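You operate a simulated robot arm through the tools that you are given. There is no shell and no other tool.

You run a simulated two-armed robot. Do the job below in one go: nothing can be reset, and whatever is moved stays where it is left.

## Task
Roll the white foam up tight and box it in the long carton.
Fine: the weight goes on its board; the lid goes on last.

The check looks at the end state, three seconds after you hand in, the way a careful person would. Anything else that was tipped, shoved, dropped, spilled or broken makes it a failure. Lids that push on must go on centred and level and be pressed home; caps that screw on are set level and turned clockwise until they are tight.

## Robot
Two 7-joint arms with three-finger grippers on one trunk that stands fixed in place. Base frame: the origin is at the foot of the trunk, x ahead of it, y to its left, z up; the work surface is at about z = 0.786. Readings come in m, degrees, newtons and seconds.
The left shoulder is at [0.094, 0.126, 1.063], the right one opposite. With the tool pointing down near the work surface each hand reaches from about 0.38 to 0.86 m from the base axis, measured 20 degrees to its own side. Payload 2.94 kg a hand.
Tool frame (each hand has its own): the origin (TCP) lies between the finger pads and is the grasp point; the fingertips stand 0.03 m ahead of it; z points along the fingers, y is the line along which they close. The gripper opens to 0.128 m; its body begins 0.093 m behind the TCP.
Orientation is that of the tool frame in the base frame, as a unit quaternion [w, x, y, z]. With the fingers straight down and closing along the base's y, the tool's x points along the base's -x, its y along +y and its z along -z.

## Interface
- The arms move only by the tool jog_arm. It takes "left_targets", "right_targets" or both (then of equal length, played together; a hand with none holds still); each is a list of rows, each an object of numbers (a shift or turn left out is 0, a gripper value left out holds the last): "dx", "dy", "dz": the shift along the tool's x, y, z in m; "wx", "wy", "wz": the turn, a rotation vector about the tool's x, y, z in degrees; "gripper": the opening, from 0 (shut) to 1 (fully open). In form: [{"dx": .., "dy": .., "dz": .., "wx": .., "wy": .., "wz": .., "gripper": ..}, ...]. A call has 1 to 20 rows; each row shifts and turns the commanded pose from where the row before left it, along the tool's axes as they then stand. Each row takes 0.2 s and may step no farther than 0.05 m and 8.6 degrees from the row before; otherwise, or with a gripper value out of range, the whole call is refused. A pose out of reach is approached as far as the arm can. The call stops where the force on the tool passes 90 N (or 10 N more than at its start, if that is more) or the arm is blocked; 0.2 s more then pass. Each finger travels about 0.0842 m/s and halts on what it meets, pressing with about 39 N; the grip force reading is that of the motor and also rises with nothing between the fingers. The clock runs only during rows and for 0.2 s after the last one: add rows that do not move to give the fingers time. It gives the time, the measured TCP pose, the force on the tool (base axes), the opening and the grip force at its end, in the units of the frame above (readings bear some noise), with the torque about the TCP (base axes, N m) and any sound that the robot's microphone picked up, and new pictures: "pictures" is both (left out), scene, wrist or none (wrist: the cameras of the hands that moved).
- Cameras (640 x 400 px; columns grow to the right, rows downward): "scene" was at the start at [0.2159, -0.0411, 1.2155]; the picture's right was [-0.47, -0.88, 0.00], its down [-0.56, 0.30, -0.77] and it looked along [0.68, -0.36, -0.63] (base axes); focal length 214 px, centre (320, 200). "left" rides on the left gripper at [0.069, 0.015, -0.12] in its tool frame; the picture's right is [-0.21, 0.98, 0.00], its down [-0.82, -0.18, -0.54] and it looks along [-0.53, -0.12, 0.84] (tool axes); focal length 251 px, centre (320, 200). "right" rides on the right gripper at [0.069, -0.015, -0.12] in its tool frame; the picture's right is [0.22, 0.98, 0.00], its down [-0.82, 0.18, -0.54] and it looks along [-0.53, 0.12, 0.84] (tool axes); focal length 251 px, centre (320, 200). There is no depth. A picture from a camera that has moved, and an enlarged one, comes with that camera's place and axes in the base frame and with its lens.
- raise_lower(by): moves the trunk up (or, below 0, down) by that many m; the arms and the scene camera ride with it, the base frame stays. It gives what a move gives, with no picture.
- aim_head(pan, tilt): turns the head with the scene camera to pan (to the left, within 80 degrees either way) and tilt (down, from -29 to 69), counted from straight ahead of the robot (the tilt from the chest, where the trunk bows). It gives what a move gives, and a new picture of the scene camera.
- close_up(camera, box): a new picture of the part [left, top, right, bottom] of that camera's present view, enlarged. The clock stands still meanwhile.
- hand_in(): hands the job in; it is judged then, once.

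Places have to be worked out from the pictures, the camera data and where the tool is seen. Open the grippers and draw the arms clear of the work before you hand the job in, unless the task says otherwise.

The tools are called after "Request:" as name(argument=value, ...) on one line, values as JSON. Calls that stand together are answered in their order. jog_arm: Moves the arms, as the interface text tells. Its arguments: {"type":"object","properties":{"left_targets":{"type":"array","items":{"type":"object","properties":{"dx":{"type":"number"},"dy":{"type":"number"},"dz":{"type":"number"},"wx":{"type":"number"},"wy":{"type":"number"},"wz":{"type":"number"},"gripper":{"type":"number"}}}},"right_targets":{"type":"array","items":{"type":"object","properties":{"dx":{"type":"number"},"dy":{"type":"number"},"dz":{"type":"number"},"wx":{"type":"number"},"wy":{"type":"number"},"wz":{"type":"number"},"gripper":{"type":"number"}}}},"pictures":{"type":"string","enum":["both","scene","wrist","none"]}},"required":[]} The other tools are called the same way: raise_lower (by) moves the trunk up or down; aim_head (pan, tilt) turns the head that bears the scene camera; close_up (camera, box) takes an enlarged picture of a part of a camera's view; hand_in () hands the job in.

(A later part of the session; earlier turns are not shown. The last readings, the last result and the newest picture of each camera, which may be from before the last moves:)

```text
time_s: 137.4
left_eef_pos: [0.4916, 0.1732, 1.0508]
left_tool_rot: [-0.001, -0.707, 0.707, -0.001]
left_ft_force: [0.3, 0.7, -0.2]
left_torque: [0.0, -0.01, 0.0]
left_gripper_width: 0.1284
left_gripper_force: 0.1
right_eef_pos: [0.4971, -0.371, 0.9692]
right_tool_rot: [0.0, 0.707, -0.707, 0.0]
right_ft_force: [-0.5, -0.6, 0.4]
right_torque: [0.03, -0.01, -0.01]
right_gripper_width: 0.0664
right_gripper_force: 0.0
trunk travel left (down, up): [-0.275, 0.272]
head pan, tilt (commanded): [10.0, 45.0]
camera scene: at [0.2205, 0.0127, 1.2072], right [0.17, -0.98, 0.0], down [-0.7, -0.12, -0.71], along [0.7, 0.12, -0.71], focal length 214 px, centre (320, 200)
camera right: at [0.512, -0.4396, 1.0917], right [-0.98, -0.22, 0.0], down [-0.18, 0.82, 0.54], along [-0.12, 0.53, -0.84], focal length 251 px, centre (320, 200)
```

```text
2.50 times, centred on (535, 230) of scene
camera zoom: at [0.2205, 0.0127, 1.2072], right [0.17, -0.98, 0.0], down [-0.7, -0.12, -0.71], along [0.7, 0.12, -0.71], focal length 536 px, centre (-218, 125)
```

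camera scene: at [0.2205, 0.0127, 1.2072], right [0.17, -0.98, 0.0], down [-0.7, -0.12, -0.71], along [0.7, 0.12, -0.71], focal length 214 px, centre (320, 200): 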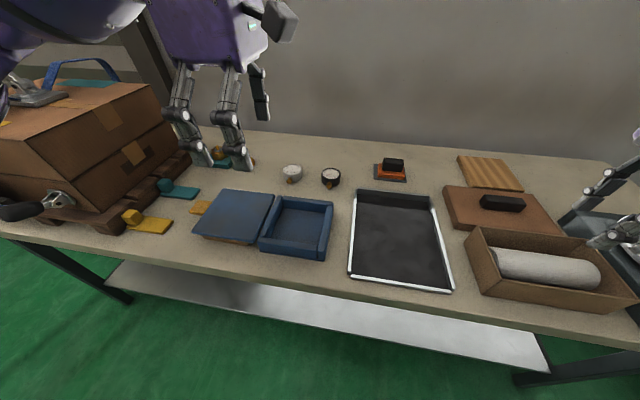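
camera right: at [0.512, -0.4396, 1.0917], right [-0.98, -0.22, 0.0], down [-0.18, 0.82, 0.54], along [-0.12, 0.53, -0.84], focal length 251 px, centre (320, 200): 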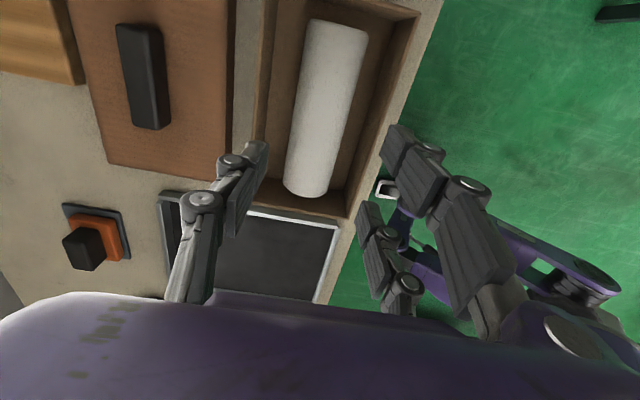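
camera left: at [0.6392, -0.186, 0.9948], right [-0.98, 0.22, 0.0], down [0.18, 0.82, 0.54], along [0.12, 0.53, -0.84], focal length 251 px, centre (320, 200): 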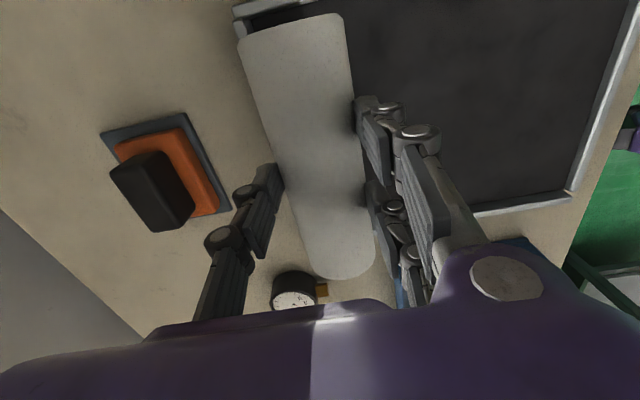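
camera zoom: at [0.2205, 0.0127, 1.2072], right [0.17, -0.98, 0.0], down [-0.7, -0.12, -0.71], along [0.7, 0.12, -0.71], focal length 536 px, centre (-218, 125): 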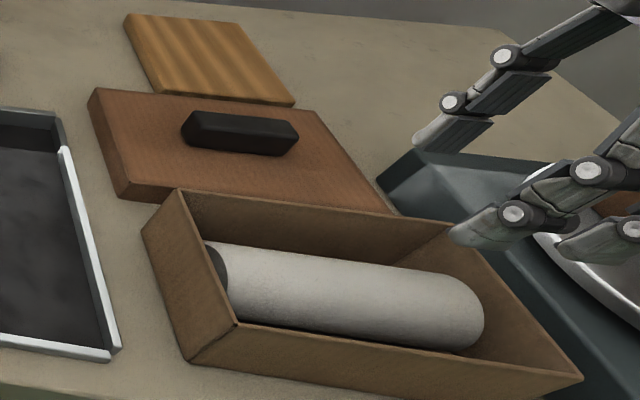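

The tight roll lies centred in the carton. Now the lid: I take close-ups to measure lid and carton precisely.

Request:
close_up(camera="scene", box=[435, 170, 575, 260])

Request:
close_up(camera="right", box=[50, 0, 250, 190])

Request:
close_up(camera="right", box=[230, 0, 430, 220])

```text
4.44 times, centred on (505, 215) of scene
camera zoom: at [0.2205, 0.0127, 1.2072], right [0.17, -0.98, 0.0], down [-0.7, -0.12, -0.71], along [0.7, 0.12, -0.71], focal length 953 px, centre (-502, 133)
```

zoom: 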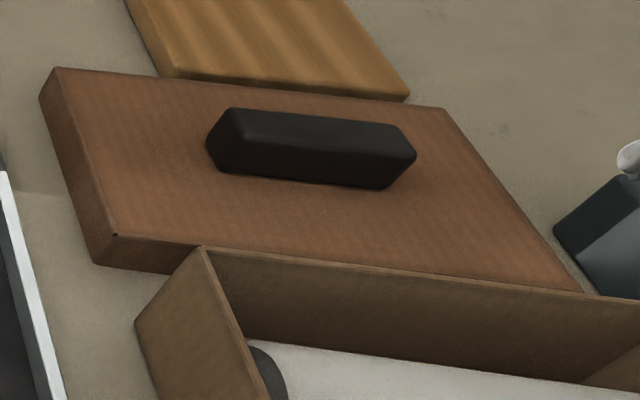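

```text
2.11 times, centred on (150, 95) of right
camera zoom: at [0.512, -0.4396, 1.0917], right [-0.98, -0.22, 0.0], down [-0.18, 0.82, 0.54], along [-0.12, 0.53, -0.84], focal length 529 px, centre (678, 421)
```

zoom: 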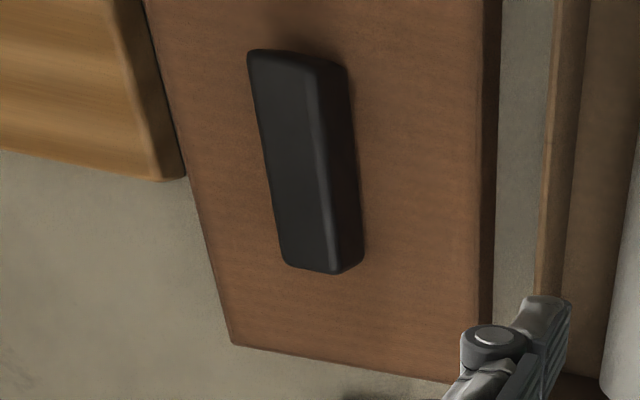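

```text
1.82 times, centred on (330, 110) of right
camera zoom: at [0.512, -0.4396, 1.0917], right [-0.98, -0.22, 0.0], down [-0.18, 0.82, 0.54], along [-0.12, 0.53, -0.84], focal length 457 px, centre (302, 364)
```

zoom: 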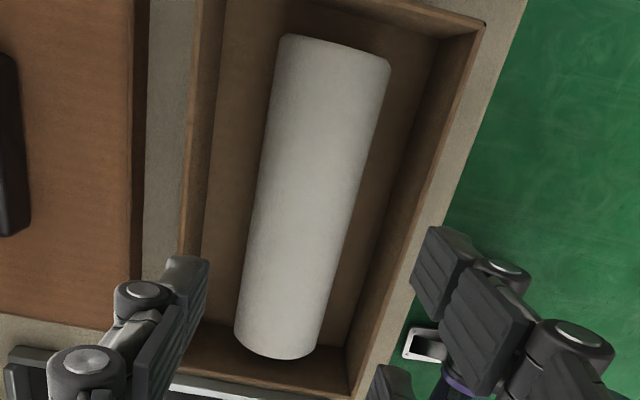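

Lid outer ≈0.135 × 0.223 m at centre ≈(0.662, −0.367), top z≈0.811; carton outer 0.121 × 0.204 m at centre ≈(0.4975, −0.3707), rim z≈0.847. I move the right hand above the lid handle for a closer look.

Request:
jog_arm(right_targets=[{"dy": -0.041}, {"dy": -0.041}, {"dy": -0.041}, {"dy": -0.043}, {"dz": 0.0}], pictures="both")

Request:
close_up(camera="right", box=[160, 0, 480, 200])

```text
time_s: 138.6
left_eef_pos: [0.4913, 0.1728, 1.0517]
left_tool_rot: [0.0, -0.707, 0.707, 0.0]
left_ft_force: [-0.6, 0.2, 0.5]
left_torque: [-0.02, 0.02, 0.02]
left_gripper_width: 0.128
left_gripper_force: 0.0
right_eef_pos: [0.6643, -0.3697, 0.9721]
right_tool_rot: [0.001, 0.708, -0.706, 0.001]
right_ft_force: [0.3, -0.2, 0.1]
right_torque: [0.04, -0.01, 0.0]
right_gripper_width: 0.0667
right_gripper_force: 0.1
trunk travel left (down, up): [-0.275, 0.272]
head pan, tilt (commanded): [10.0, 45.0]
camera scene: at [0.2197, 0.0127, 1.2074], right [0.17, -0.98, 0.0], down [-0.7, -0.12, -0.71], along [0.7, 0.12, -0.71], focal length 214 px, centre (320, 200)
camera right: at [0.6772, -0.438, 1.0933], right [-0.98, -0.22, 0.0], down [-0.18, 0.82, 0.54], along [-0.12, 0.53, -0.84], focal length 251 px, centre (320, 200)
```

scene: 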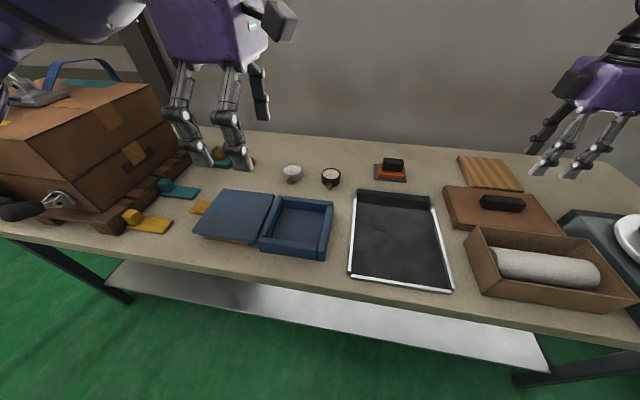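
right: 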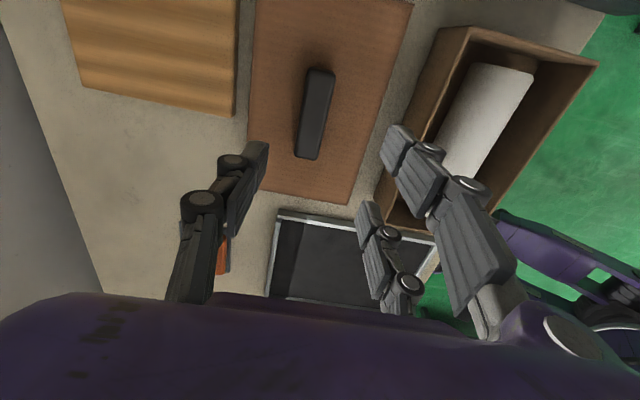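

```text
2.00 times, centred on (320, 100) of right
camera zoom: at [0.6772, -0.438, 1.0933], right [-0.98, -0.22, 0.0], down [-0.18, 0.82, 0.54], along [-0.12, 0.53, -0.84], focal length 503 px, centre (320, 400)
```

zoom: 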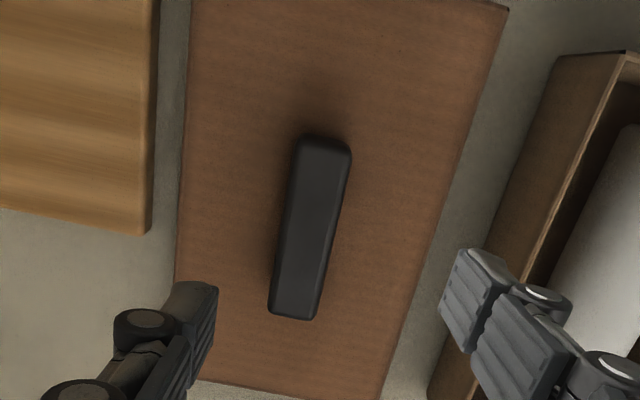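

Handle centre ≈(0.667, −0.370), lid centre ≈(0.668, −0.371). I align and lower towards the handle.

Request:
jog_arm(right_targets=[{"dy": -0.003, "dz": 0.03}, {"dz": 0.035}, {"dz": 0.035}, {"dz": 0.0}], pictures="both")

Request:
close_up(camera="right", box=[160, 0, 480, 240])

Request:
close_up(camera="scene", box=[430, 150, 610, 270])

```text
time_s: 139.6
left_eef_pos: [0.4912, 0.1731, 1.0514]
left_tool_rot: [0.0, -0.706, 0.708, 0.0]
left_ft_force: [0.7, -0.2, 0.7]
left_torque: [-0.04, 0.02, 0.0]
left_gripper_width: 0.128
left_gripper_force: 0.0
right_eef_pos: [0.665, -0.3704, 0.8717]
right_tool_rot: [0.0, -0.707, 0.707, -0.001]
right_ft_force: [-1.0, 0.5, -0.1]
right_torque: [0.0, -0.02, -0.03]
right_gripper_width: 0.0665
right_gripper_force: 0.0
trunk travel left (down, up): [-0.275, 0.272]
head pan, tilt (commanded): [10.0, 45.0]
camera scene: at [0.22, 0.0132, 1.2074], right [0.17, -0.98, 0.0], down [-0.7, -0.12, -0.71], along [0.7, 0.12, -0.71], focal length 214 px, centre (320, 200)
camera right: at [0.6799, -0.4385, 0.9925], right [-0.98, -0.22, 0.0], down [-0.18, 0.82, 0.54], along [-0.12, 0.53, -0.84], focal length 251 px, centre (320, 200)
```

scene: 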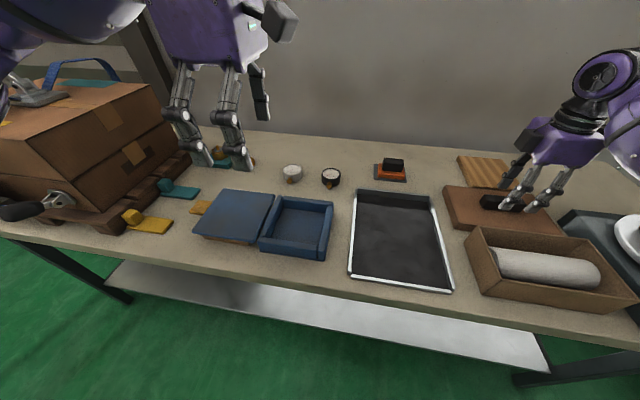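
right: 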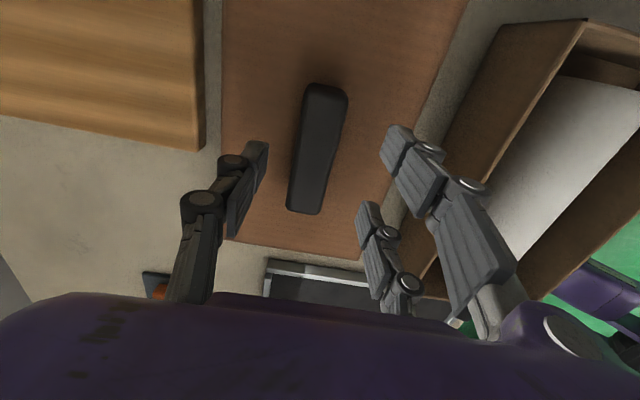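

```text
1.67 times, centred on (320, 120) of right
camera zoom: at [0.6799, -0.4385, 0.9925], right [-0.98, -0.22, 0.0], down [-0.18, 0.82, 0.54], along [-0.12, 0.53, -0.84], focal length 419 px, centre (320, 333)
```

zoom: 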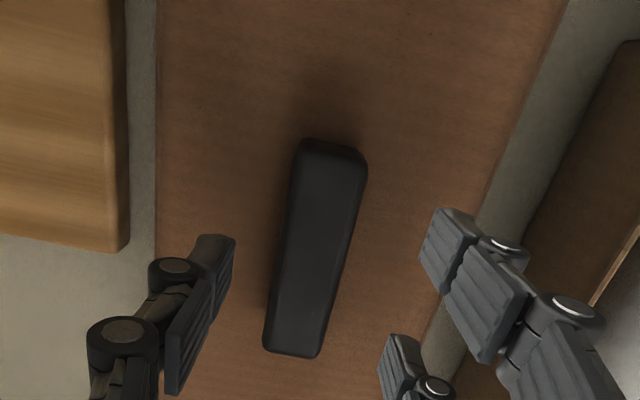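

```text
3.33 times, centred on (520, 210) of scene
camera zoom: at [0.22, 0.0132, 1.2074], right [0.17, -0.98, 0.0], down [-0.7, -0.12, -0.71], along [0.7, 0.12, -0.71], focal length 715 px, centre (-347, 167)
```

zoom: 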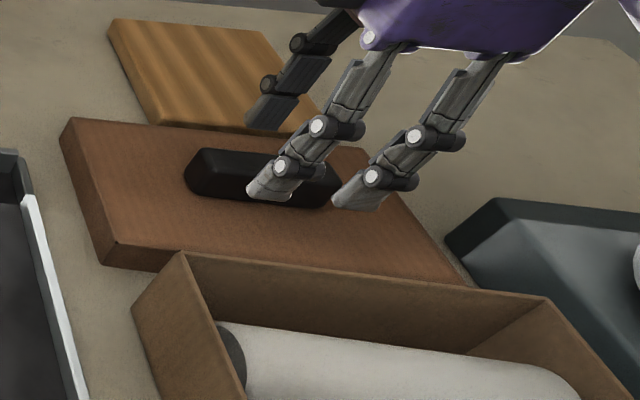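

Handle centre is ~3 mm farther in +x than the TCP. I correct, lower to z≈0.846 and close on the handle.

Request:
jog_arm(right_targets=[{"dy": -0.0028, "dz": 0.012}, {"dz": 0.0125}, {"dz": 0.0}], pictures="none")

Request:
close_up(camera="scene", box=[440, 160, 580, 260])

Request:
close_up(camera="right", box=[200, 40, 460, 240])

```text
time_s: 140.4
left_eef_pos: [0.4908, 0.1728, 1.0515]
left_tool_rot: [-0.001, -0.706, 0.709, 0.0]
left_ft_force: [-0.2, 0.3, 0.8]
left_torque: [0.04, -0.01, -0.01]
left_gripper_width: 0.1281
left_gripper_force: 0.0
right_eef_pos: [0.669, -0.3694, 0.8472]
right_tool_rot: [0.0, -0.707, 0.707, 0.0]
right_ft_force: [-0.9, -1.0, -0.4]
right_torque: [0.03, 0.03, 0.02]
right_gripper_width: 0.0665
right_gripper_force: 0.1
trunk travel left (down, up): [-0.275, 0.272]
head pan, tilt (commanded): [10.0, 45.0]
```

```text
4.00 times, centred on (510, 210) of scene
camera zoom: at [0.2203, 0.013, 1.2073], right [0.17, -0.98, 0.0], down [-0.7, -0.12, -0.71], along [0.7, 0.12, -0.71], focal length 858 px, centre (-440, 160)
```

zoom: 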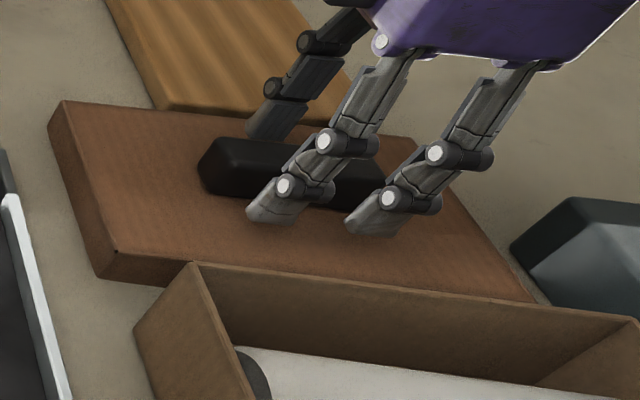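

```text
2.00 times, centred on (330, 140) of right
camera zoom: at [0.6832, -0.4386, 0.968], right [-0.98, -0.22, 0.0], down [-0.18, 0.82, 0.54], along [-0.12, 0.53, -0.84], focal length 503 px, centre (300, 320)
```

zoom: 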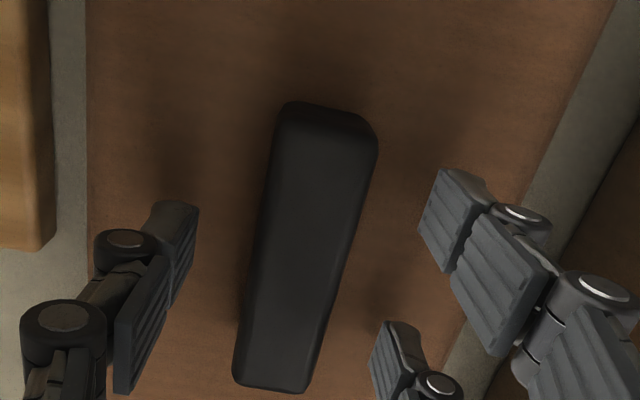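

Clear of the lid surface and centred on the handle. I close the fingers.

Request:
jog_arm(right_targets=[{"gripper": 0.0}, {"dz": 0.0}, {"dz": 0.0}, {"dz": 0.0}], pictures="none")

Request:
close_up(camera="right", box=[160, 0, 480, 240])

```text
time_s: 141.4
left_eef_pos: [0.4915, 0.1732, 1.0519]
left_tool_rot: [0.001, -0.707, 0.708, 0.0]
left_ft_force: [1.1, -0.4, 0.0]
left_torque: [0.01, -0.03, 0.03]
left_gripper_width: 0.1279
left_gripper_force: 0.0
right_eef_pos: [0.6687, -0.3708, 0.8472]
right_tool_rot: [0.001, 0.707, -0.707, 0.001]
right_ft_force: [0.0, 0.0, -0.3]
right_torque: [0.07, 0.03, 0.01]
right_gripper_width: 0.0272
right_gripper_force: 39.0
trunk travel left (down, up): [-0.275, 0.272]
head pan, tilt (commanded): [10.0, 45.0]
```

```text
1.67 times, centred on (320, 120) of right
camera zoom: at [0.6832, -0.4387, 0.9679], right [-0.98, -0.22, 0.0], down [-0.18, 0.82, 0.54], along [-0.12, 0.53, -0.84], focal length 419 px, centre (320, 333)
```

zoom: 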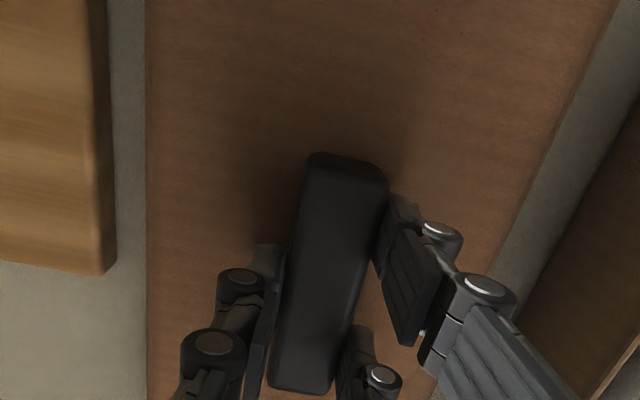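

Gripped at 0.0272 m without side force. I lift the lid gently and check that it hangs level.

Request:
jog_arm(right_targets=[{"dz": -0.01}, {"dz": -0.015}, {"dz": -0.025}, {"dz": -0.03}, {"dz": -0.02}, {"dz": 0.0}], pictures="both")

Request:
close_up(camera="scene", box=[430, 130, 640, 290])

```text
time_s: 142.8
left_eef_pos: [0.4911, 0.1729, 1.0517]
left_tool_rot: [0.0, -0.706, 0.708, 0.0]
left_ft_force: [-1.1, -0.6, -0.5]
left_torque: [0.0, 0.01, -0.03]
left_gripper_width: 0.1279
left_gripper_force: 0.0
right_eef_pos: [0.6685, -0.3697, 0.9465]
right_tool_rot: [0.0, 0.707, -0.707, 0.0]
right_ft_force: [0.4, 0.3, -0.7]
right_torque: [0.02, -0.02, 0.0]
right_gripper_width: 0.027
right_gripper_force: 39.0
trunk travel left (down, up): [-0.275, 0.272]
head pan, tilt (commanded): [10.0, 45.0]
camera scene: at [0.2206, 0.0128, 1.2072], right [0.17, -0.98, 0.0], down [-0.7, -0.12, -0.71], along [0.7, 0.12, -0.71], focal length 214 px, centre (320, 200)
camera right: at [0.6836, -0.4383, 1.0673], right [-0.98, -0.22, 0.0], down [-0.18, 0.82, 0.54], along [-0.12, 0.53, -0.84], focal length 251 px, centre (320, 200)
```

scene: 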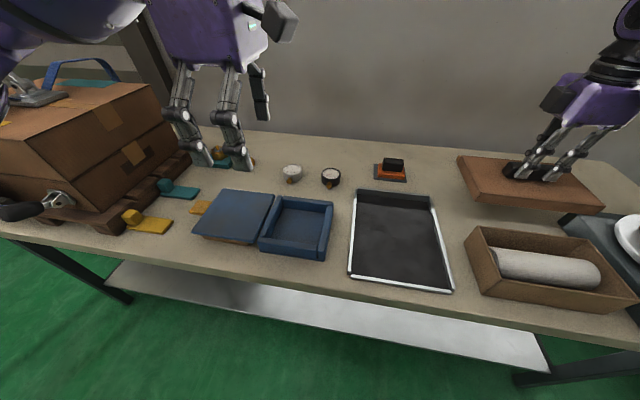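
right: 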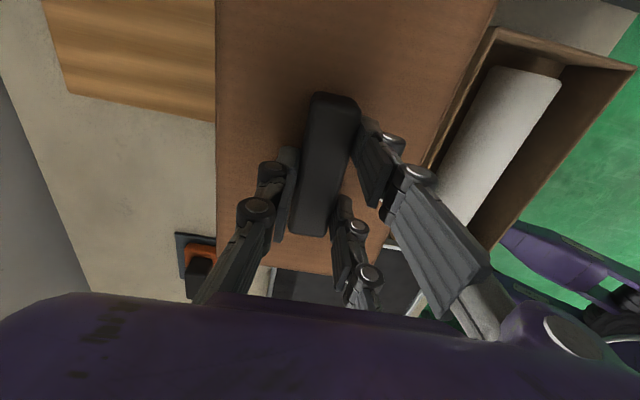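

```text
2.50 times, centred on (535, 210) of scene
camera zoom: at [0.2206, 0.0128, 1.2072], right [0.17, -0.98, 0.0], down [-0.7, -0.12, -0.71], along [0.7, 0.12, -0.71], focal length 536 px, centre (-218, 175)
```

zoom: 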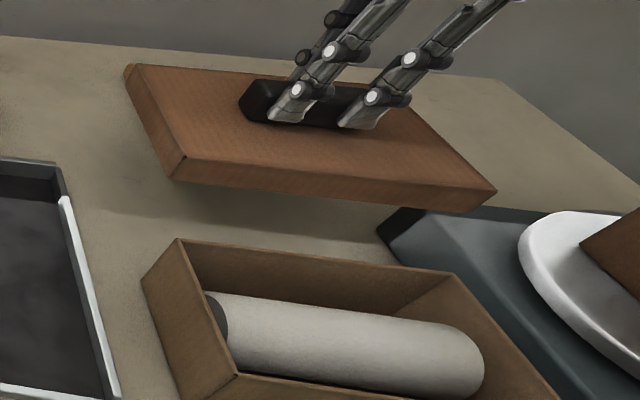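

The lid hangs level. I carry it back over the carton (TCP x≈0.499) keeping its bottom ~4 cm above the rim.

Request:
jog_arm(right_targets=[{"dy": 0.03}, {"dy": 0.04}, {"dy": 0.04}, {"dy": 0.04}, {"dy": 0.0195}, {"dz": 0.0}, {"dz": 0.0}], pictures="both")

Request:
close_up(camera="scene", box=[430, 150, 640, 310])

Request:
close_up(camera="right", box=[160, 0, 480, 300])

```text
time_s: 144.4
left_eef_pos: [0.491, 0.1717, 1.0503]
left_tool_rot: [0.0, -0.707, 0.707, 0.001]
left_ft_force: [0.5, -0.8, -0.8]
left_torque: [0.01, -0.02, 0.01]
left_gripper_width: 0.1277
left_gripper_force: 0.1
right_eef_pos: [0.4984, -0.3702, 0.9467]
right_tool_rot: [0.0, -0.707, 0.707, 0.0]
right_ft_force: [0.1, 0.6, -1.1]
right_torque: [0.01, -0.02, -0.01]
right_gripper_width: 0.0271
right_gripper_force: 38.8
trunk travel left (down, up): [-0.275, 0.272]
head pan, tilt (commanded): [10.0, 45.0]
camera scene: at [0.2203, 0.0129, 1.2073], right [0.17, -0.98, 0.0], down [-0.7, -0.12, -0.71], along [0.7, 0.12, -0.71], focal length 214 px, centre (320, 200)
camera right: at [0.5131, -0.4387, 1.0672], right [-0.98, -0.22, 0.0], down [-0.18, 0.82, 0.54], along [-0.12, 0.53, -0.84], focal length 251 px, centre (320, 200)
```

scene: 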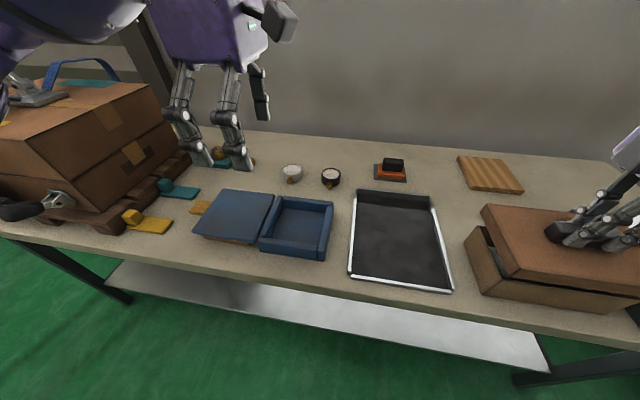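
right: 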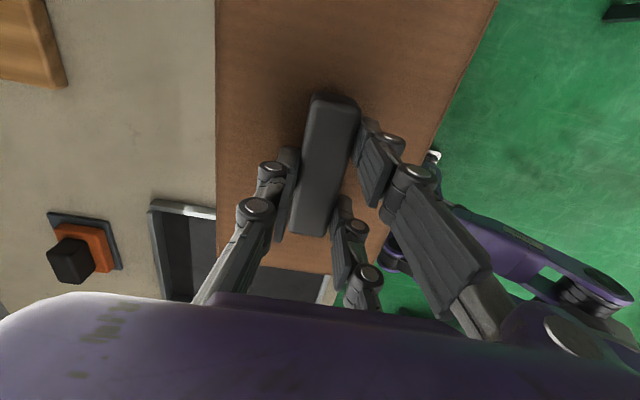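

```text
2.50 times, centred on (535, 230) of scene
camera zoom: at [0.2203, 0.0129, 1.2073], right [0.17, -0.98, 0.0], down [-0.7, -0.12, -0.71], along [0.7, 0.12, -0.71], focal length 536 px, centre (-218, 125)
```

zoom: 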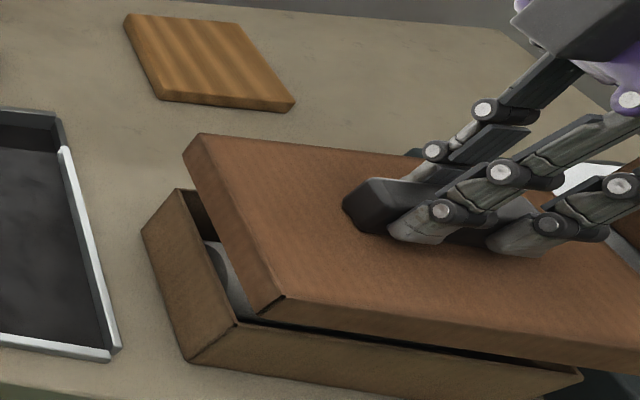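

```text
1.33 times, centred on (320, 150) of right
camera zoom: at [0.5131, -0.4387, 1.0672], right [-0.98, -0.22, 0.0], down [-0.18, 0.82, 0.54], along [-0.12, 0.53, -0.84], focal length 335 px, centre (320, 267)
```

zoom: 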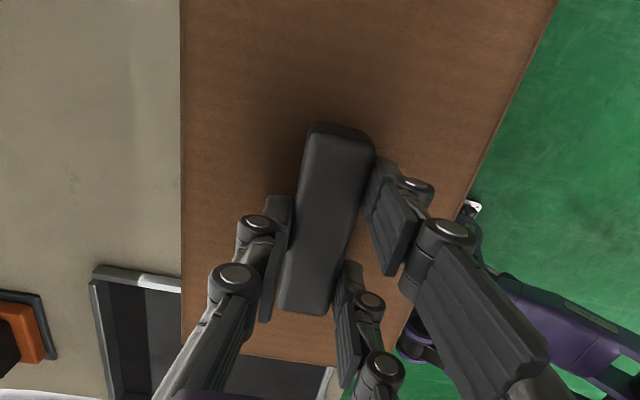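

The lid is centred in x over the carton; I shift 1.5 mm in −y and lower until the skirt is just above the rim for a check.

Request:
jog_arm(right_targets=[{"dx": 0.0015, "dz": 0.015}, {"dz": 0.015}, {"dz": 0.0}], pictures="both")

Request:
close_up(camera="scene", box=[450, 190, 640, 320])

Request:
close_up(camera="right", box=[160, 0, 480, 300])

```text
time_s: 145.2
left_eef_pos: [0.4914, 0.1731, 1.0506]
left_tool_rot: [0.001, -0.706, 0.708, 0.001]
left_ft_force: [-0.8, 0.6, 1.1]
left_torque: [0.01, -0.03, 0.03]
left_gripper_width: 0.1283
left_gripper_force: 0.1
right_eef_pos: [0.4984, -0.3716, 0.917]
right_tool_rot: [0.0, 0.707, -0.707, 0.001]
right_ft_force: [-0.2, 0.1, -0.3]
right_torque: [0.03, 0.02, 0.03]
right_gripper_width: 0.0269
right_gripper_force: 38.9
trunk travel left (down, up): [-0.275, 0.272]
head pan, tilt (commanded): [10.0, 45.0]
camera scene: at [0.2203, 0.0129, 1.2073], right [0.17, -0.98, 0.0], down [-0.7, -0.12, -0.71], along [0.7, 0.12, -0.71], focal length 214 px, centre (320, 200)
camera right: at [0.5137, -0.4406, 1.0376], right [-0.98, -0.22, 0.0], down [-0.18, 0.82, 0.54], along [-0.12, 0.53, -0.84], focal length 251 px, centre (320, 200)
```

scene: 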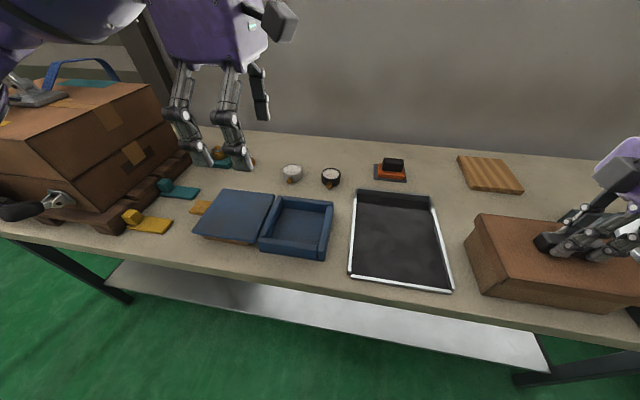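
right: 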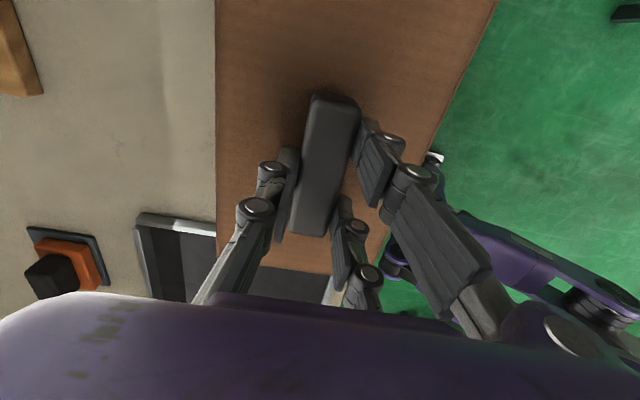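

```text
3.08 times, centred on (545, 255) of scene
camera zoom: at [0.2203, 0.0129, 1.2073], right [0.17, -0.98, 0.0], down [-0.7, -0.12, -0.71], along [0.7, 0.12, -0.71], focal length 660 px, centre (-372, 31)
```

zoom: 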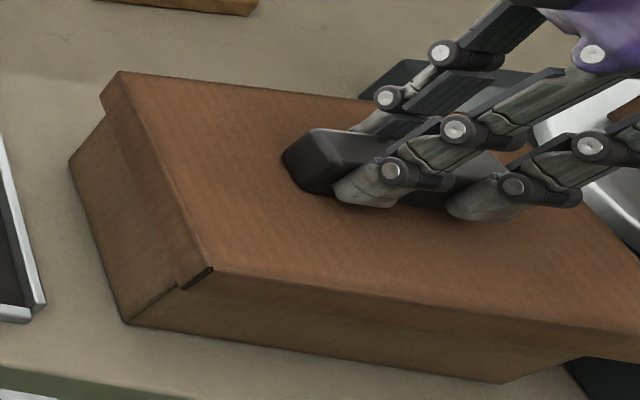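

```text
1.33 times, centred on (320, 150) of right
camera zoom: at [0.5137, -0.4406, 1.0376], right [-0.98, -0.22, 0.0], down [-0.18, 0.82, 0.54], along [-0.12, 0.53, -0.84], focal length 335 px, centre (320, 267)
```

zoom: 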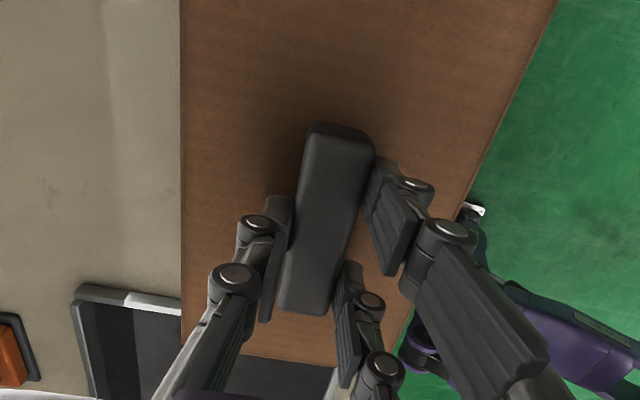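

The lid is about 9 mm above the rim. I enlarge the left end to compare skirt and carton edges.

Request:
close_up(camera="scene", box=[460, 200, 540, 300])

Request:
close_up(camera="scene", box=[480, 255, 560, 305])

```text
4.00 times, centred on (500, 250) of scene
camera zoom: at [0.2203, 0.0129, 1.2073], right [0.17, -0.98, 0.0], down [-0.7, -0.12, -0.71], along [0.7, 0.12, -0.71], focal length 858 px, centre (-400, 0)
```

zoom: 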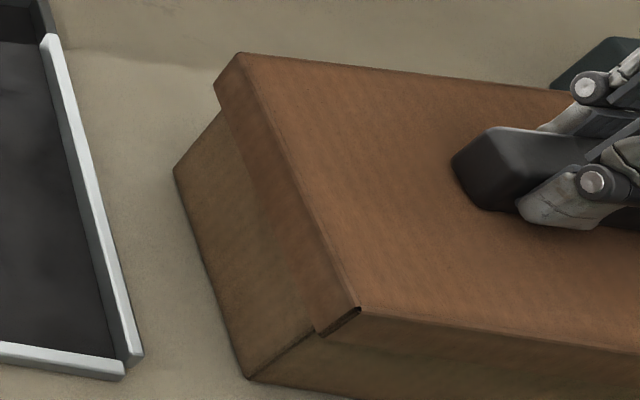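

```text
8.00 times, centred on (520, 280) of scene
camera zoom: at [0.2203, 0.0129, 1.2073], right [0.17, -0.98, 0.0], down [-0.7, -0.12, -0.71], along [0.7, 0.12, -0.71], focal length 1716 px, centre (-1280, -440)
```

zoom: 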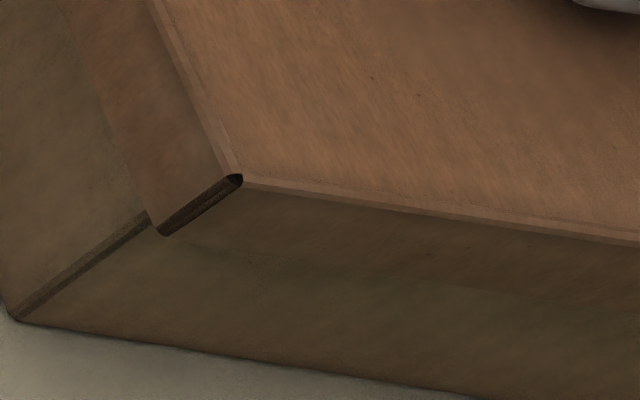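

Skirt and rim agree within a few mm (scene view suggests the lid is ~3 mm too near). I shift +2 mm in x and lower in small steps watching force.

Request:
jog_arm(right_targets=[{"dy": -0.002, "dz": 0.004}, {"dz": 0.005}, {"dz": 0.003}, {"dz": 0.0}], pictures="none")

Request:
jog_arm(right_targets=[{"dz": 0.004}, {"dz": 0.003}, {"dz": 0.0}], pictures="none")

Request:
close_up(camera="scene", box=[460, 200, 640, 320])

```text
time_s: 146.2
left_eef_pos: [0.4924, 0.1748, 1.0515]
left_tool_rot: [0.0, -0.706, 0.708, 0.0]
left_ft_force: [-0.8, 0.0, 0.4]
left_torque: [-0.01, 0.02, 0.0]
left_gripper_width: 0.1279
left_gripper_force: 0.0
right_eef_pos: [0.5008, -0.373, 0.905]
right_tool_rot: [0.0, 0.708, -0.707, 0.0]
right_ft_force: [-0.4, 0.1, -1.0]
right_torque: [-0.01, 0.01, 0.0]
right_gripper_width: 0.0275
right_gripper_force: 38.9
trunk travel left (down, up): [-0.275, 0.272]
head pan, tilt (commanded): [10.0, 45.0]
```

```text
time_s: 147.0
left_eef_pos: [0.4909, 0.1734, 1.051]
left_tool_rot: [0.0, -0.707, 0.707, 0.0]
left_ft_force: [-0.4, 0.2, -0.2]
left_torque: [-0.01, 0.02, 0.03]
left_gripper_width: 0.128
left_gripper_force: 0.1
right_eef_pos: [0.5021, -0.3731, 0.8979]
right_tool_rot: [0.001, -0.707, 0.707, 0.0]
right_ft_force: [-0.7, 0.4, -1.1]
right_torque: [0.01, -0.01, -0.01]
right_gripper_width: 0.0272
right_gripper_force: 38.7
trunk travel left (down, up): [-0.275, 0.272]
head pan, tilt (commanded): [10.0, 45.0]
```

```text
3.33 times, centred on (550, 260) of scene
camera zoom: at [0.2204, 0.0129, 1.2073], right [0.17, -0.98, 0.0], down [-0.7, -0.12, -0.71], along [0.7, 0.12, -0.71], focal length 715 px, centre (-447, 0)
```

zoom: 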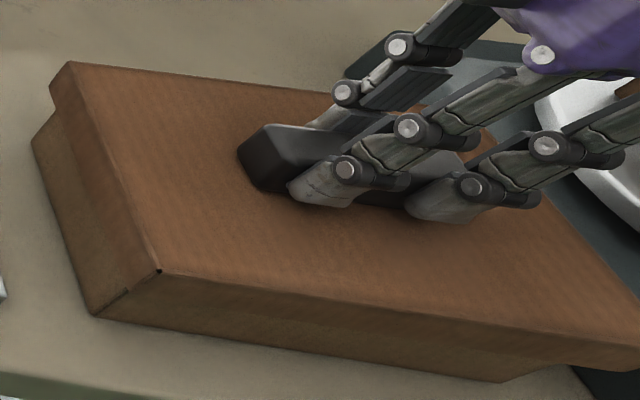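

The skirt is past the rim with no contact force. I continue down until it seats.

Request:
jog_arm(right_targets=[{"dz": 0.004}, {"dz": 0.003}, {"dz": 0.0}], pictures="none")

Request:
jog_arm(right_targets=[{"dz": 0.003}, {"dz": 0.0}], pictures="none")

Request:
close_up(camera="scene", box=[460, 200, 640, 320])

```text
time_s: 147.8
left_eef_pos: [0.4911, 0.173, 1.0515]
left_tool_rot: [0.0, -0.706, 0.708, 0.0]
left_ft_force: [0.3, 0.0, -0.2]
left_torque: [-0.01, -0.01, -0.01]
left_gripper_width: 0.128
left_gripper_force: 0.0
right_eef_pos: [0.5015, -0.3726, 0.8926]
right_tool_rot: [-0.001, -0.707, 0.707, -0.002]
right_ft_force: [1.5, -0.7, 5.8]
right_torque: [-0.29, 0.37, 0.07]
right_gripper_width: 0.0271
right_gripper_force: 38.5
trunk travel left (down, up): [-0.275, 0.272]
head pan, tilt (commanded): [10.0, 45.0]
```

```text
time_s: 148.4
left_eef_pos: [0.4896, 0.1727, 1.0524]
left_tool_rot: [0.001, -0.707, 0.707, -0.001]
left_ft_force: [-0.4, 0.3, -0.1]
left_torque: [0.0, -0.02, 0.01]
left_gripper_width: 0.1279
left_gripper_force: 0.0
right_eef_pos: [0.5015, -0.3712, 0.891]
right_tool_rot: [-0.002, 0.708, -0.707, 0.003]
right_ft_force: [2.2, -6.4, 29.3]
right_torque: [0.46, 0.02, 0.07]
right_gripper_width: 0.0273
right_gripper_force: 38.8
trunk travel left (down, up): [-0.275, 0.272]
head pan, tilt (commanded): [10.0, 45.0]
```

```text
3.33 times, centred on (550, 260) of scene
camera zoom: at [0.2186, 0.0136, 1.2078], right [0.17, -0.98, 0.0], down [-0.7, -0.12, -0.71], along [0.7, 0.12, -0.71], focal length 715 px, centre (-447, 0)
```

zoom: 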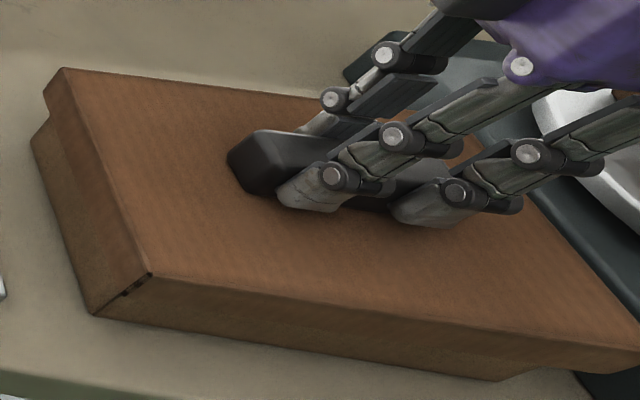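

Seating contact at TCP z≈0.892, force 29 N nearly central. I press further to make sure it is home.

Request:
jog_arm(right_targets=[{"dz": 0.002}, {"dz": 0.0}], pictures="none")

Request:
jog_arm(right_targets=[{"dz": 0.0015}, {"dz": 0.0}], pictures="none")

Request:
close_up(camera="scene", box=[460, 200, 640, 320])

Request:
close_up(camera="scene", box=[460, 230, 540, 300])

```text
time_s: 149.0
left_eef_pos: [0.49, 0.1743, 1.0518]
left_tool_rot: [0.0, -0.706, 0.708, -0.001]
left_ft_force: [0.4, 0.0, -0.1]
left_torque: [0.02, 0.0, 0.03]
left_gripper_width: 0.1281
left_gripper_force: 0.1
right_eef_pos: [0.5028, -0.3721, 0.8899]
right_tool_rot: [0.002, -0.707, 0.707, -0.004]
right_ft_force: [4.8, -6.1, 36.0]
right_torque: [-0.24, -0.08, 0.06]
right_gripper_width: 0.0273
right_gripper_force: 39.0
trunk travel left (down, up): [-0.275, 0.272]
head pan, tilt (commanded): [10.0, 45.0]
```

```text
time_s: 149.6
left_eef_pos: [0.4899, 0.1741, 1.0531]
left_tool_rot: [0.001, -0.706, 0.708, -0.001]
left_ft_force: [-1.2, -0.5, -0.2]
left_torque: [0.0, 0.0, 0.04]
left_gripper_width: 0.128
left_gripper_force: 0.1
right_eef_pos: [0.5011, -0.3721, 0.8875]
right_tool_rot: [-0.002, 0.707, -0.707, 0.002]
right_ft_force: [6.3, -5.3, 35.3]
right_torque: [-0.04, -0.19, 0.01]
right_gripper_width: 0.0274
right_gripper_force: 38.6
trunk travel left (down, up): [-0.275, 0.272]
head pan, tilt (commanded): [10.0, 45.0]
```

```text
3.33 times, centred on (550, 260) of scene
camera zoom: at [0.2187, 0.014, 1.2076], right [0.17, -0.98, 0.0], down [-0.7, -0.12, -0.71], along [0.7, 0.12, -0.71], focal length 715 px, centre (-447, 0)
```

zoom: 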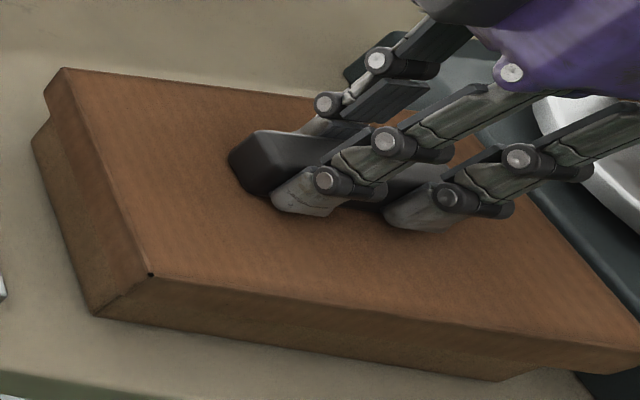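

```text
5.71 times, centred on (500, 265) of scene
camera zoom: at [0.2187, 0.014, 1.2076], right [0.17, -0.98, 0.0], down [-0.7, -0.12, -0.71], along [0.7, 0.12, -0.71], focal length 1226 px, centre (-709, -171)
```

zoom: 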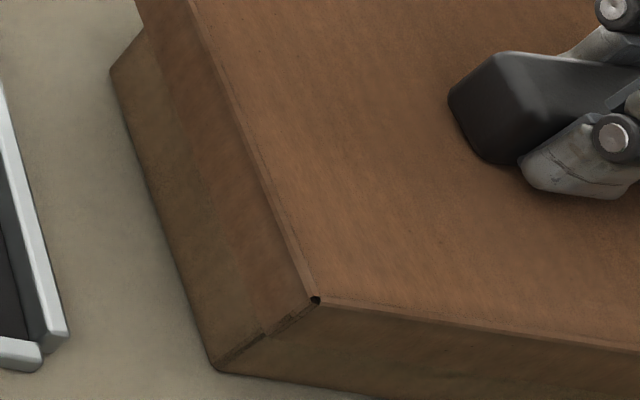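

The lid no longer moves (the fingers slip on the handle at ~35 N), so it sits on the rim. I release the handle, lift clear and inspect.

Request:
jog_arm(right_targets=[{"dz": -0.0045}, {"dz": 0.0}, {"gripper": 0.26}, {"gripper": 0.32}, {"gripper": 0.45}, {"gripper": 0.55}, {"dz": 0.0}], pictures="none")

Request:
jog_arm(right_targets=[{"dz": -0.02}, {"dz": -0.03}, {"dz": -0.04}, {"dz": -0.02}, {"dz": 0.0}], pictures="both")

Request:
close_up(camera="scene", box=[450, 190, 640, 320])

Request:
close_up(camera="right", box=[160, 0, 480, 300])

```text
time_s: 151.2
left_eef_pos: [0.4907, 0.1737, 1.0509]
left_tool_rot: [-0.001, -0.707, 0.708, 0.0]
left_ft_force: [0.0, -0.5, -1.1]
left_torque: [-0.02, -0.01, -0.01]
left_gripper_width: 0.1279
left_gripper_force: 0.1
right_eef_pos: [0.5025, -0.3716, 0.8884]
right_tool_rot: [0.0, 0.707, -0.707, 0.0]
right_ft_force: [-0.2, -0.9, 0.6]
right_torque: [0.02, 0.0, 0.0]
right_gripper_width: 0.0703
right_gripper_force: 0.0
trunk travel left (down, up): [-0.275, 0.272]
head pan, tilt (commanded): [10.0, 45.0]
```

```text
time_s: 152.4
left_eef_pos: [0.491, 0.1733, 1.052]
left_tool_rot: [0.0, -0.707, 0.707, 0.0]
left_ft_force: [0.0, 0.1, 0.0]
left_torque: [0.0, 0.03, 0.01]
left_gripper_width: 0.128
left_gripper_force: 0.0
right_eef_pos: [0.5013, -0.3712, 0.9996]
right_tool_rot: [0.0, -0.707, 0.707, 0.0]
right_ft_force: [0.3, 0.5, 0.2]
right_torque: [0.0, 0.01, 0.0]
right_gripper_width: 0.0703
right_gripper_force: 0.0
trunk travel left (down, up): [-0.275, 0.272]
head pan, tilt (commanded): [10.0, 45.0]
camera scene: at [0.2203, 0.0129, 1.2073], right [0.17, -0.98, 0.0], down [-0.7, -0.12, -0.71], along [0.7, 0.12, -0.71], focal length 214 px, centre (320, 200)
camera right: at [0.5155, -0.4401, 1.1195], right [-0.98, -0.22, 0.0], down [-0.18, 0.82, 0.54], along [-0.12, 0.53, -0.84], focal length 251 px, centre (320, 200)
```

scene: 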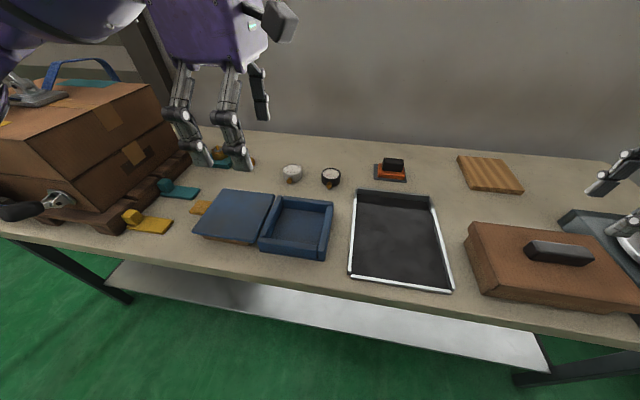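
right: 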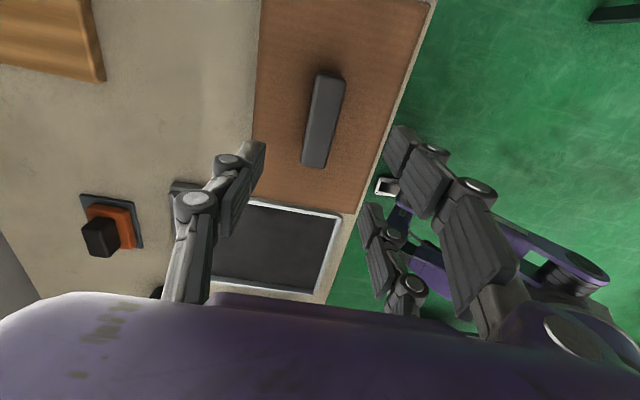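

```text
3.08 times, centred on (545, 255) of scene
camera zoom: at [0.2203, 0.0129, 1.2073], right [0.17, -0.98, 0.0], down [-0.7, -0.12, -0.71], along [0.7, 0.12, -0.71], focal length 660 px, centre (-372, 31)
```

zoom: 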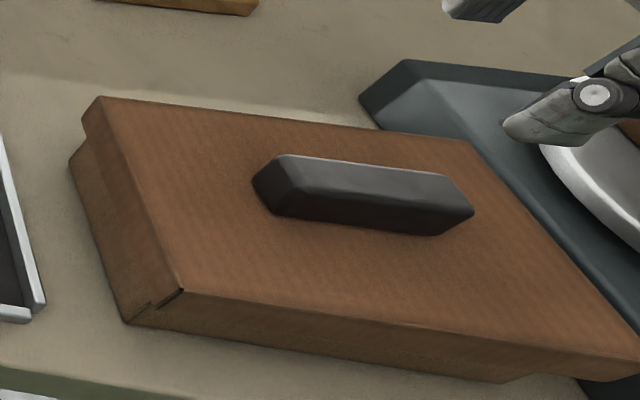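

```text
1.33 times, centred on (320, 150) of right
camera zoom: at [0.5155, -0.4401, 1.1195], right [-0.98, -0.22, 0.0], down [-0.18, 0.82, 0.54], along [-0.12, 0.53, -0.84], focal length 335 px, centre (320, 267)
```

zoom: 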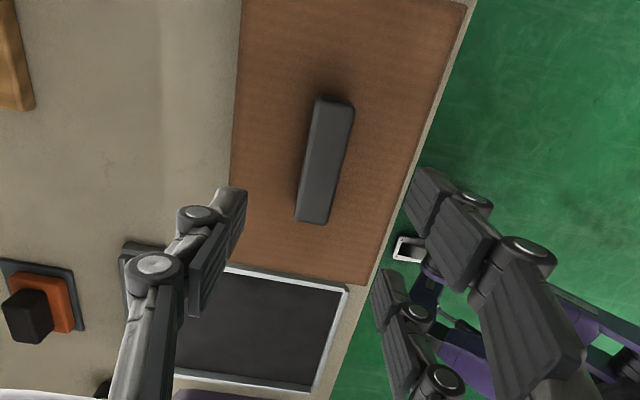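

The lid sits level and centred (within ~1–2 mm by both views). To make sure it is home, I press once on the handle's middle with closed fingertips (contact ~13 mm ahead of TCP).

Request:
jog_arm(right_targets=[{"dy": 0.0165, "gripper": 0.0}, {"dx": 0.002}, {"dz": 0.02}, {"dz": 0.03}, {"dz": 0.025}, {"dz": 0.0}], pictures="both")

Request:
close_up(camera="scene", box=[450, 190, 640, 320])

```text
time_s: 153.8
left_eef_pos: [0.4905, 0.173, 1.0515]
left_tool_rot: [0.001, -0.707, 0.708, 0.0]
left_ft_force: [-0.2, 0.2, 0.2]
left_torque: [-0.02, 0.01, -0.02]
left_gripper_width: 0.1281
left_gripper_force: 0.0
right_eef_pos: [0.4847, -0.3744, 0.9236]
right_tool_rot: [0.0, -0.707, 0.707, 0.0]
right_ft_force: [-0.2, 0.5, 0.9]
right_torque: [0.02, -0.01, -0.02]
right_gripper_width: 0.0
right_gripper_force: 3.5
trunk travel left (down, up): [-0.275, 0.272]
head pan, tilt (commanded): [10.0, 45.0]
camera scene: at [0.2203, 0.013, 1.2073], right [0.17, -0.98, 0.0], down [-0.7, -0.12, -0.71], along [0.7, 0.12, -0.71], focal length 214 px, centre (320, 200)
camera right: at [0.4989, -0.4426, 1.0439], right [-0.98, -0.22, 0.0], down [-0.18, 0.82, 0.54], along [-0.12, 0.53, -0.84], focal length 251 px, centre (320, 200)
```

scene: 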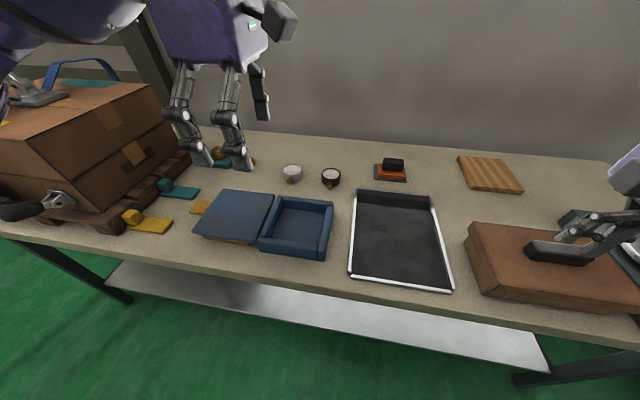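
right: 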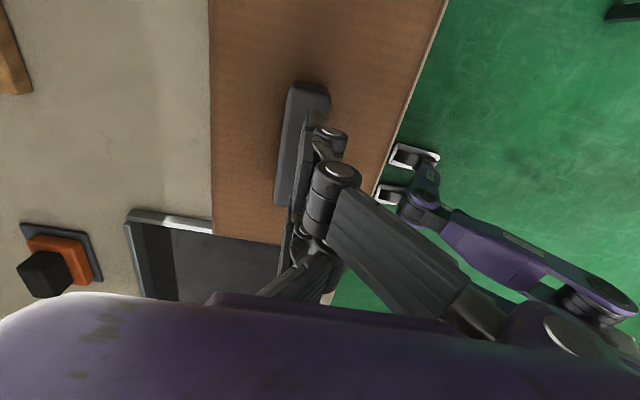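

```text
3.08 times, centred on (545, 255) of scene
camera zoom: at [0.2203, 0.013, 1.2073], right [0.17, -0.98, 0.0], down [-0.7, -0.12, -0.71], along [0.7, 0.12, -0.71], focal length 660 px, centre (-372, 31)
```

zoom: 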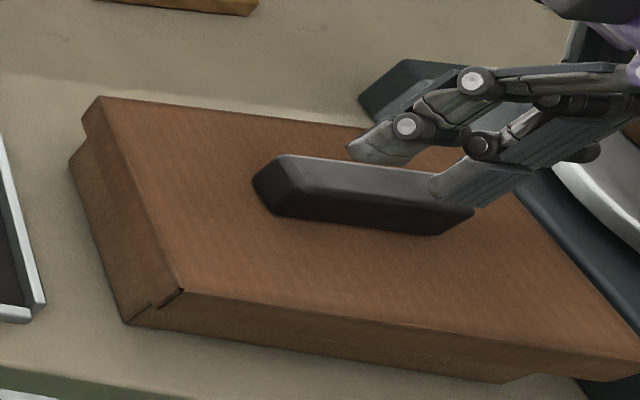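

Tips hover over the handle. I press down in small steps.

Request:
jog_arm(right_targets=[{"dz": 0.006}, {"dz": 0.004}, {"dz": 0.0}], pictures="none")

Request:
jog_arm(right_targets=[{"dz": 0.003}, {"dz": 0.0}], pictures="none")

Request:
jog_arm(right_targets=[{"dz": 0.003}, {"dz": 0.0}], pictures="none")

```text
time_s: 154.6
left_eef_pos: [0.4916, 0.1744, 1.0527]
left_tool_rot: [0.0, -0.707, 0.707, -0.001]
left_ft_force: [0.5, 0.0, -0.2]
left_torque: [0.02, -0.02, 0.02]
left_gripper_width: 0.1279
left_gripper_force: 0.1
right_eef_pos: [0.4864, -0.3738, 0.9134]
right_tool_rot: [-0.001, 0.708, -0.707, 0.0]
right_ft_force: [0.5, -0.1, -0.3]
right_torque: [-0.02, -0.01, -0.02]
right_gripper_width: 0.0001
right_gripper_force: 3.2
trunk travel left (down, up): [-0.275, 0.272]
head pan, tilt (commanded): [10.0, 45.0]
```

```text
time_s: 155.2
left_eef_pos: [0.4913, 0.1732, 1.051]
left_tool_rot: [0.0, -0.707, 0.708, 0.0]
left_ft_force: [0.3, -0.8, 0.5]
left_torque: [0.0, -0.01, 0.0]
left_gripper_width: 0.1277
left_gripper_force: 0.0
right_eef_pos: [0.4851, -0.3738, 0.9109]
right_tool_rot: [0.0, 0.707, -0.707, -0.001]
right_ft_force: [0.8, 0.3, -0.4]
right_torque: [-0.06, 0.0, 0.01]
right_gripper_width: 0.0002
right_gripper_force: 2.7
trunk travel left (down, up): [-0.275, 0.272]
head pan, tilt (commanded): [10.0, 45.0]
```

```text
time_s: 155.8
left_eef_pos: [0.4921, 0.1744, 1.0506]
left_tool_rot: [0.0, -0.707, 0.707, 0.0]
left_ft_force: [0.8, 0.3, 0.5]
left_torque: [-0.02, -0.02, -0.03]
left_gripper_width: 0.1282
left_gripper_force: 0.1
right_eef_pos: [0.4859, -0.3732, 0.9084]
right_tool_rot: [0.0, 0.708, -0.706, 0.0]
right_ft_force: [-0.6, -0.1, -0.1]
right_torque: [-0.02, -0.02, 0.01]
right_gripper_width: 0.0
right_gripper_force: 3.0
trunk travel left (down, up): [-0.275, 0.272]
head pan, tilt (commanded): [10.0, 45.0]
```

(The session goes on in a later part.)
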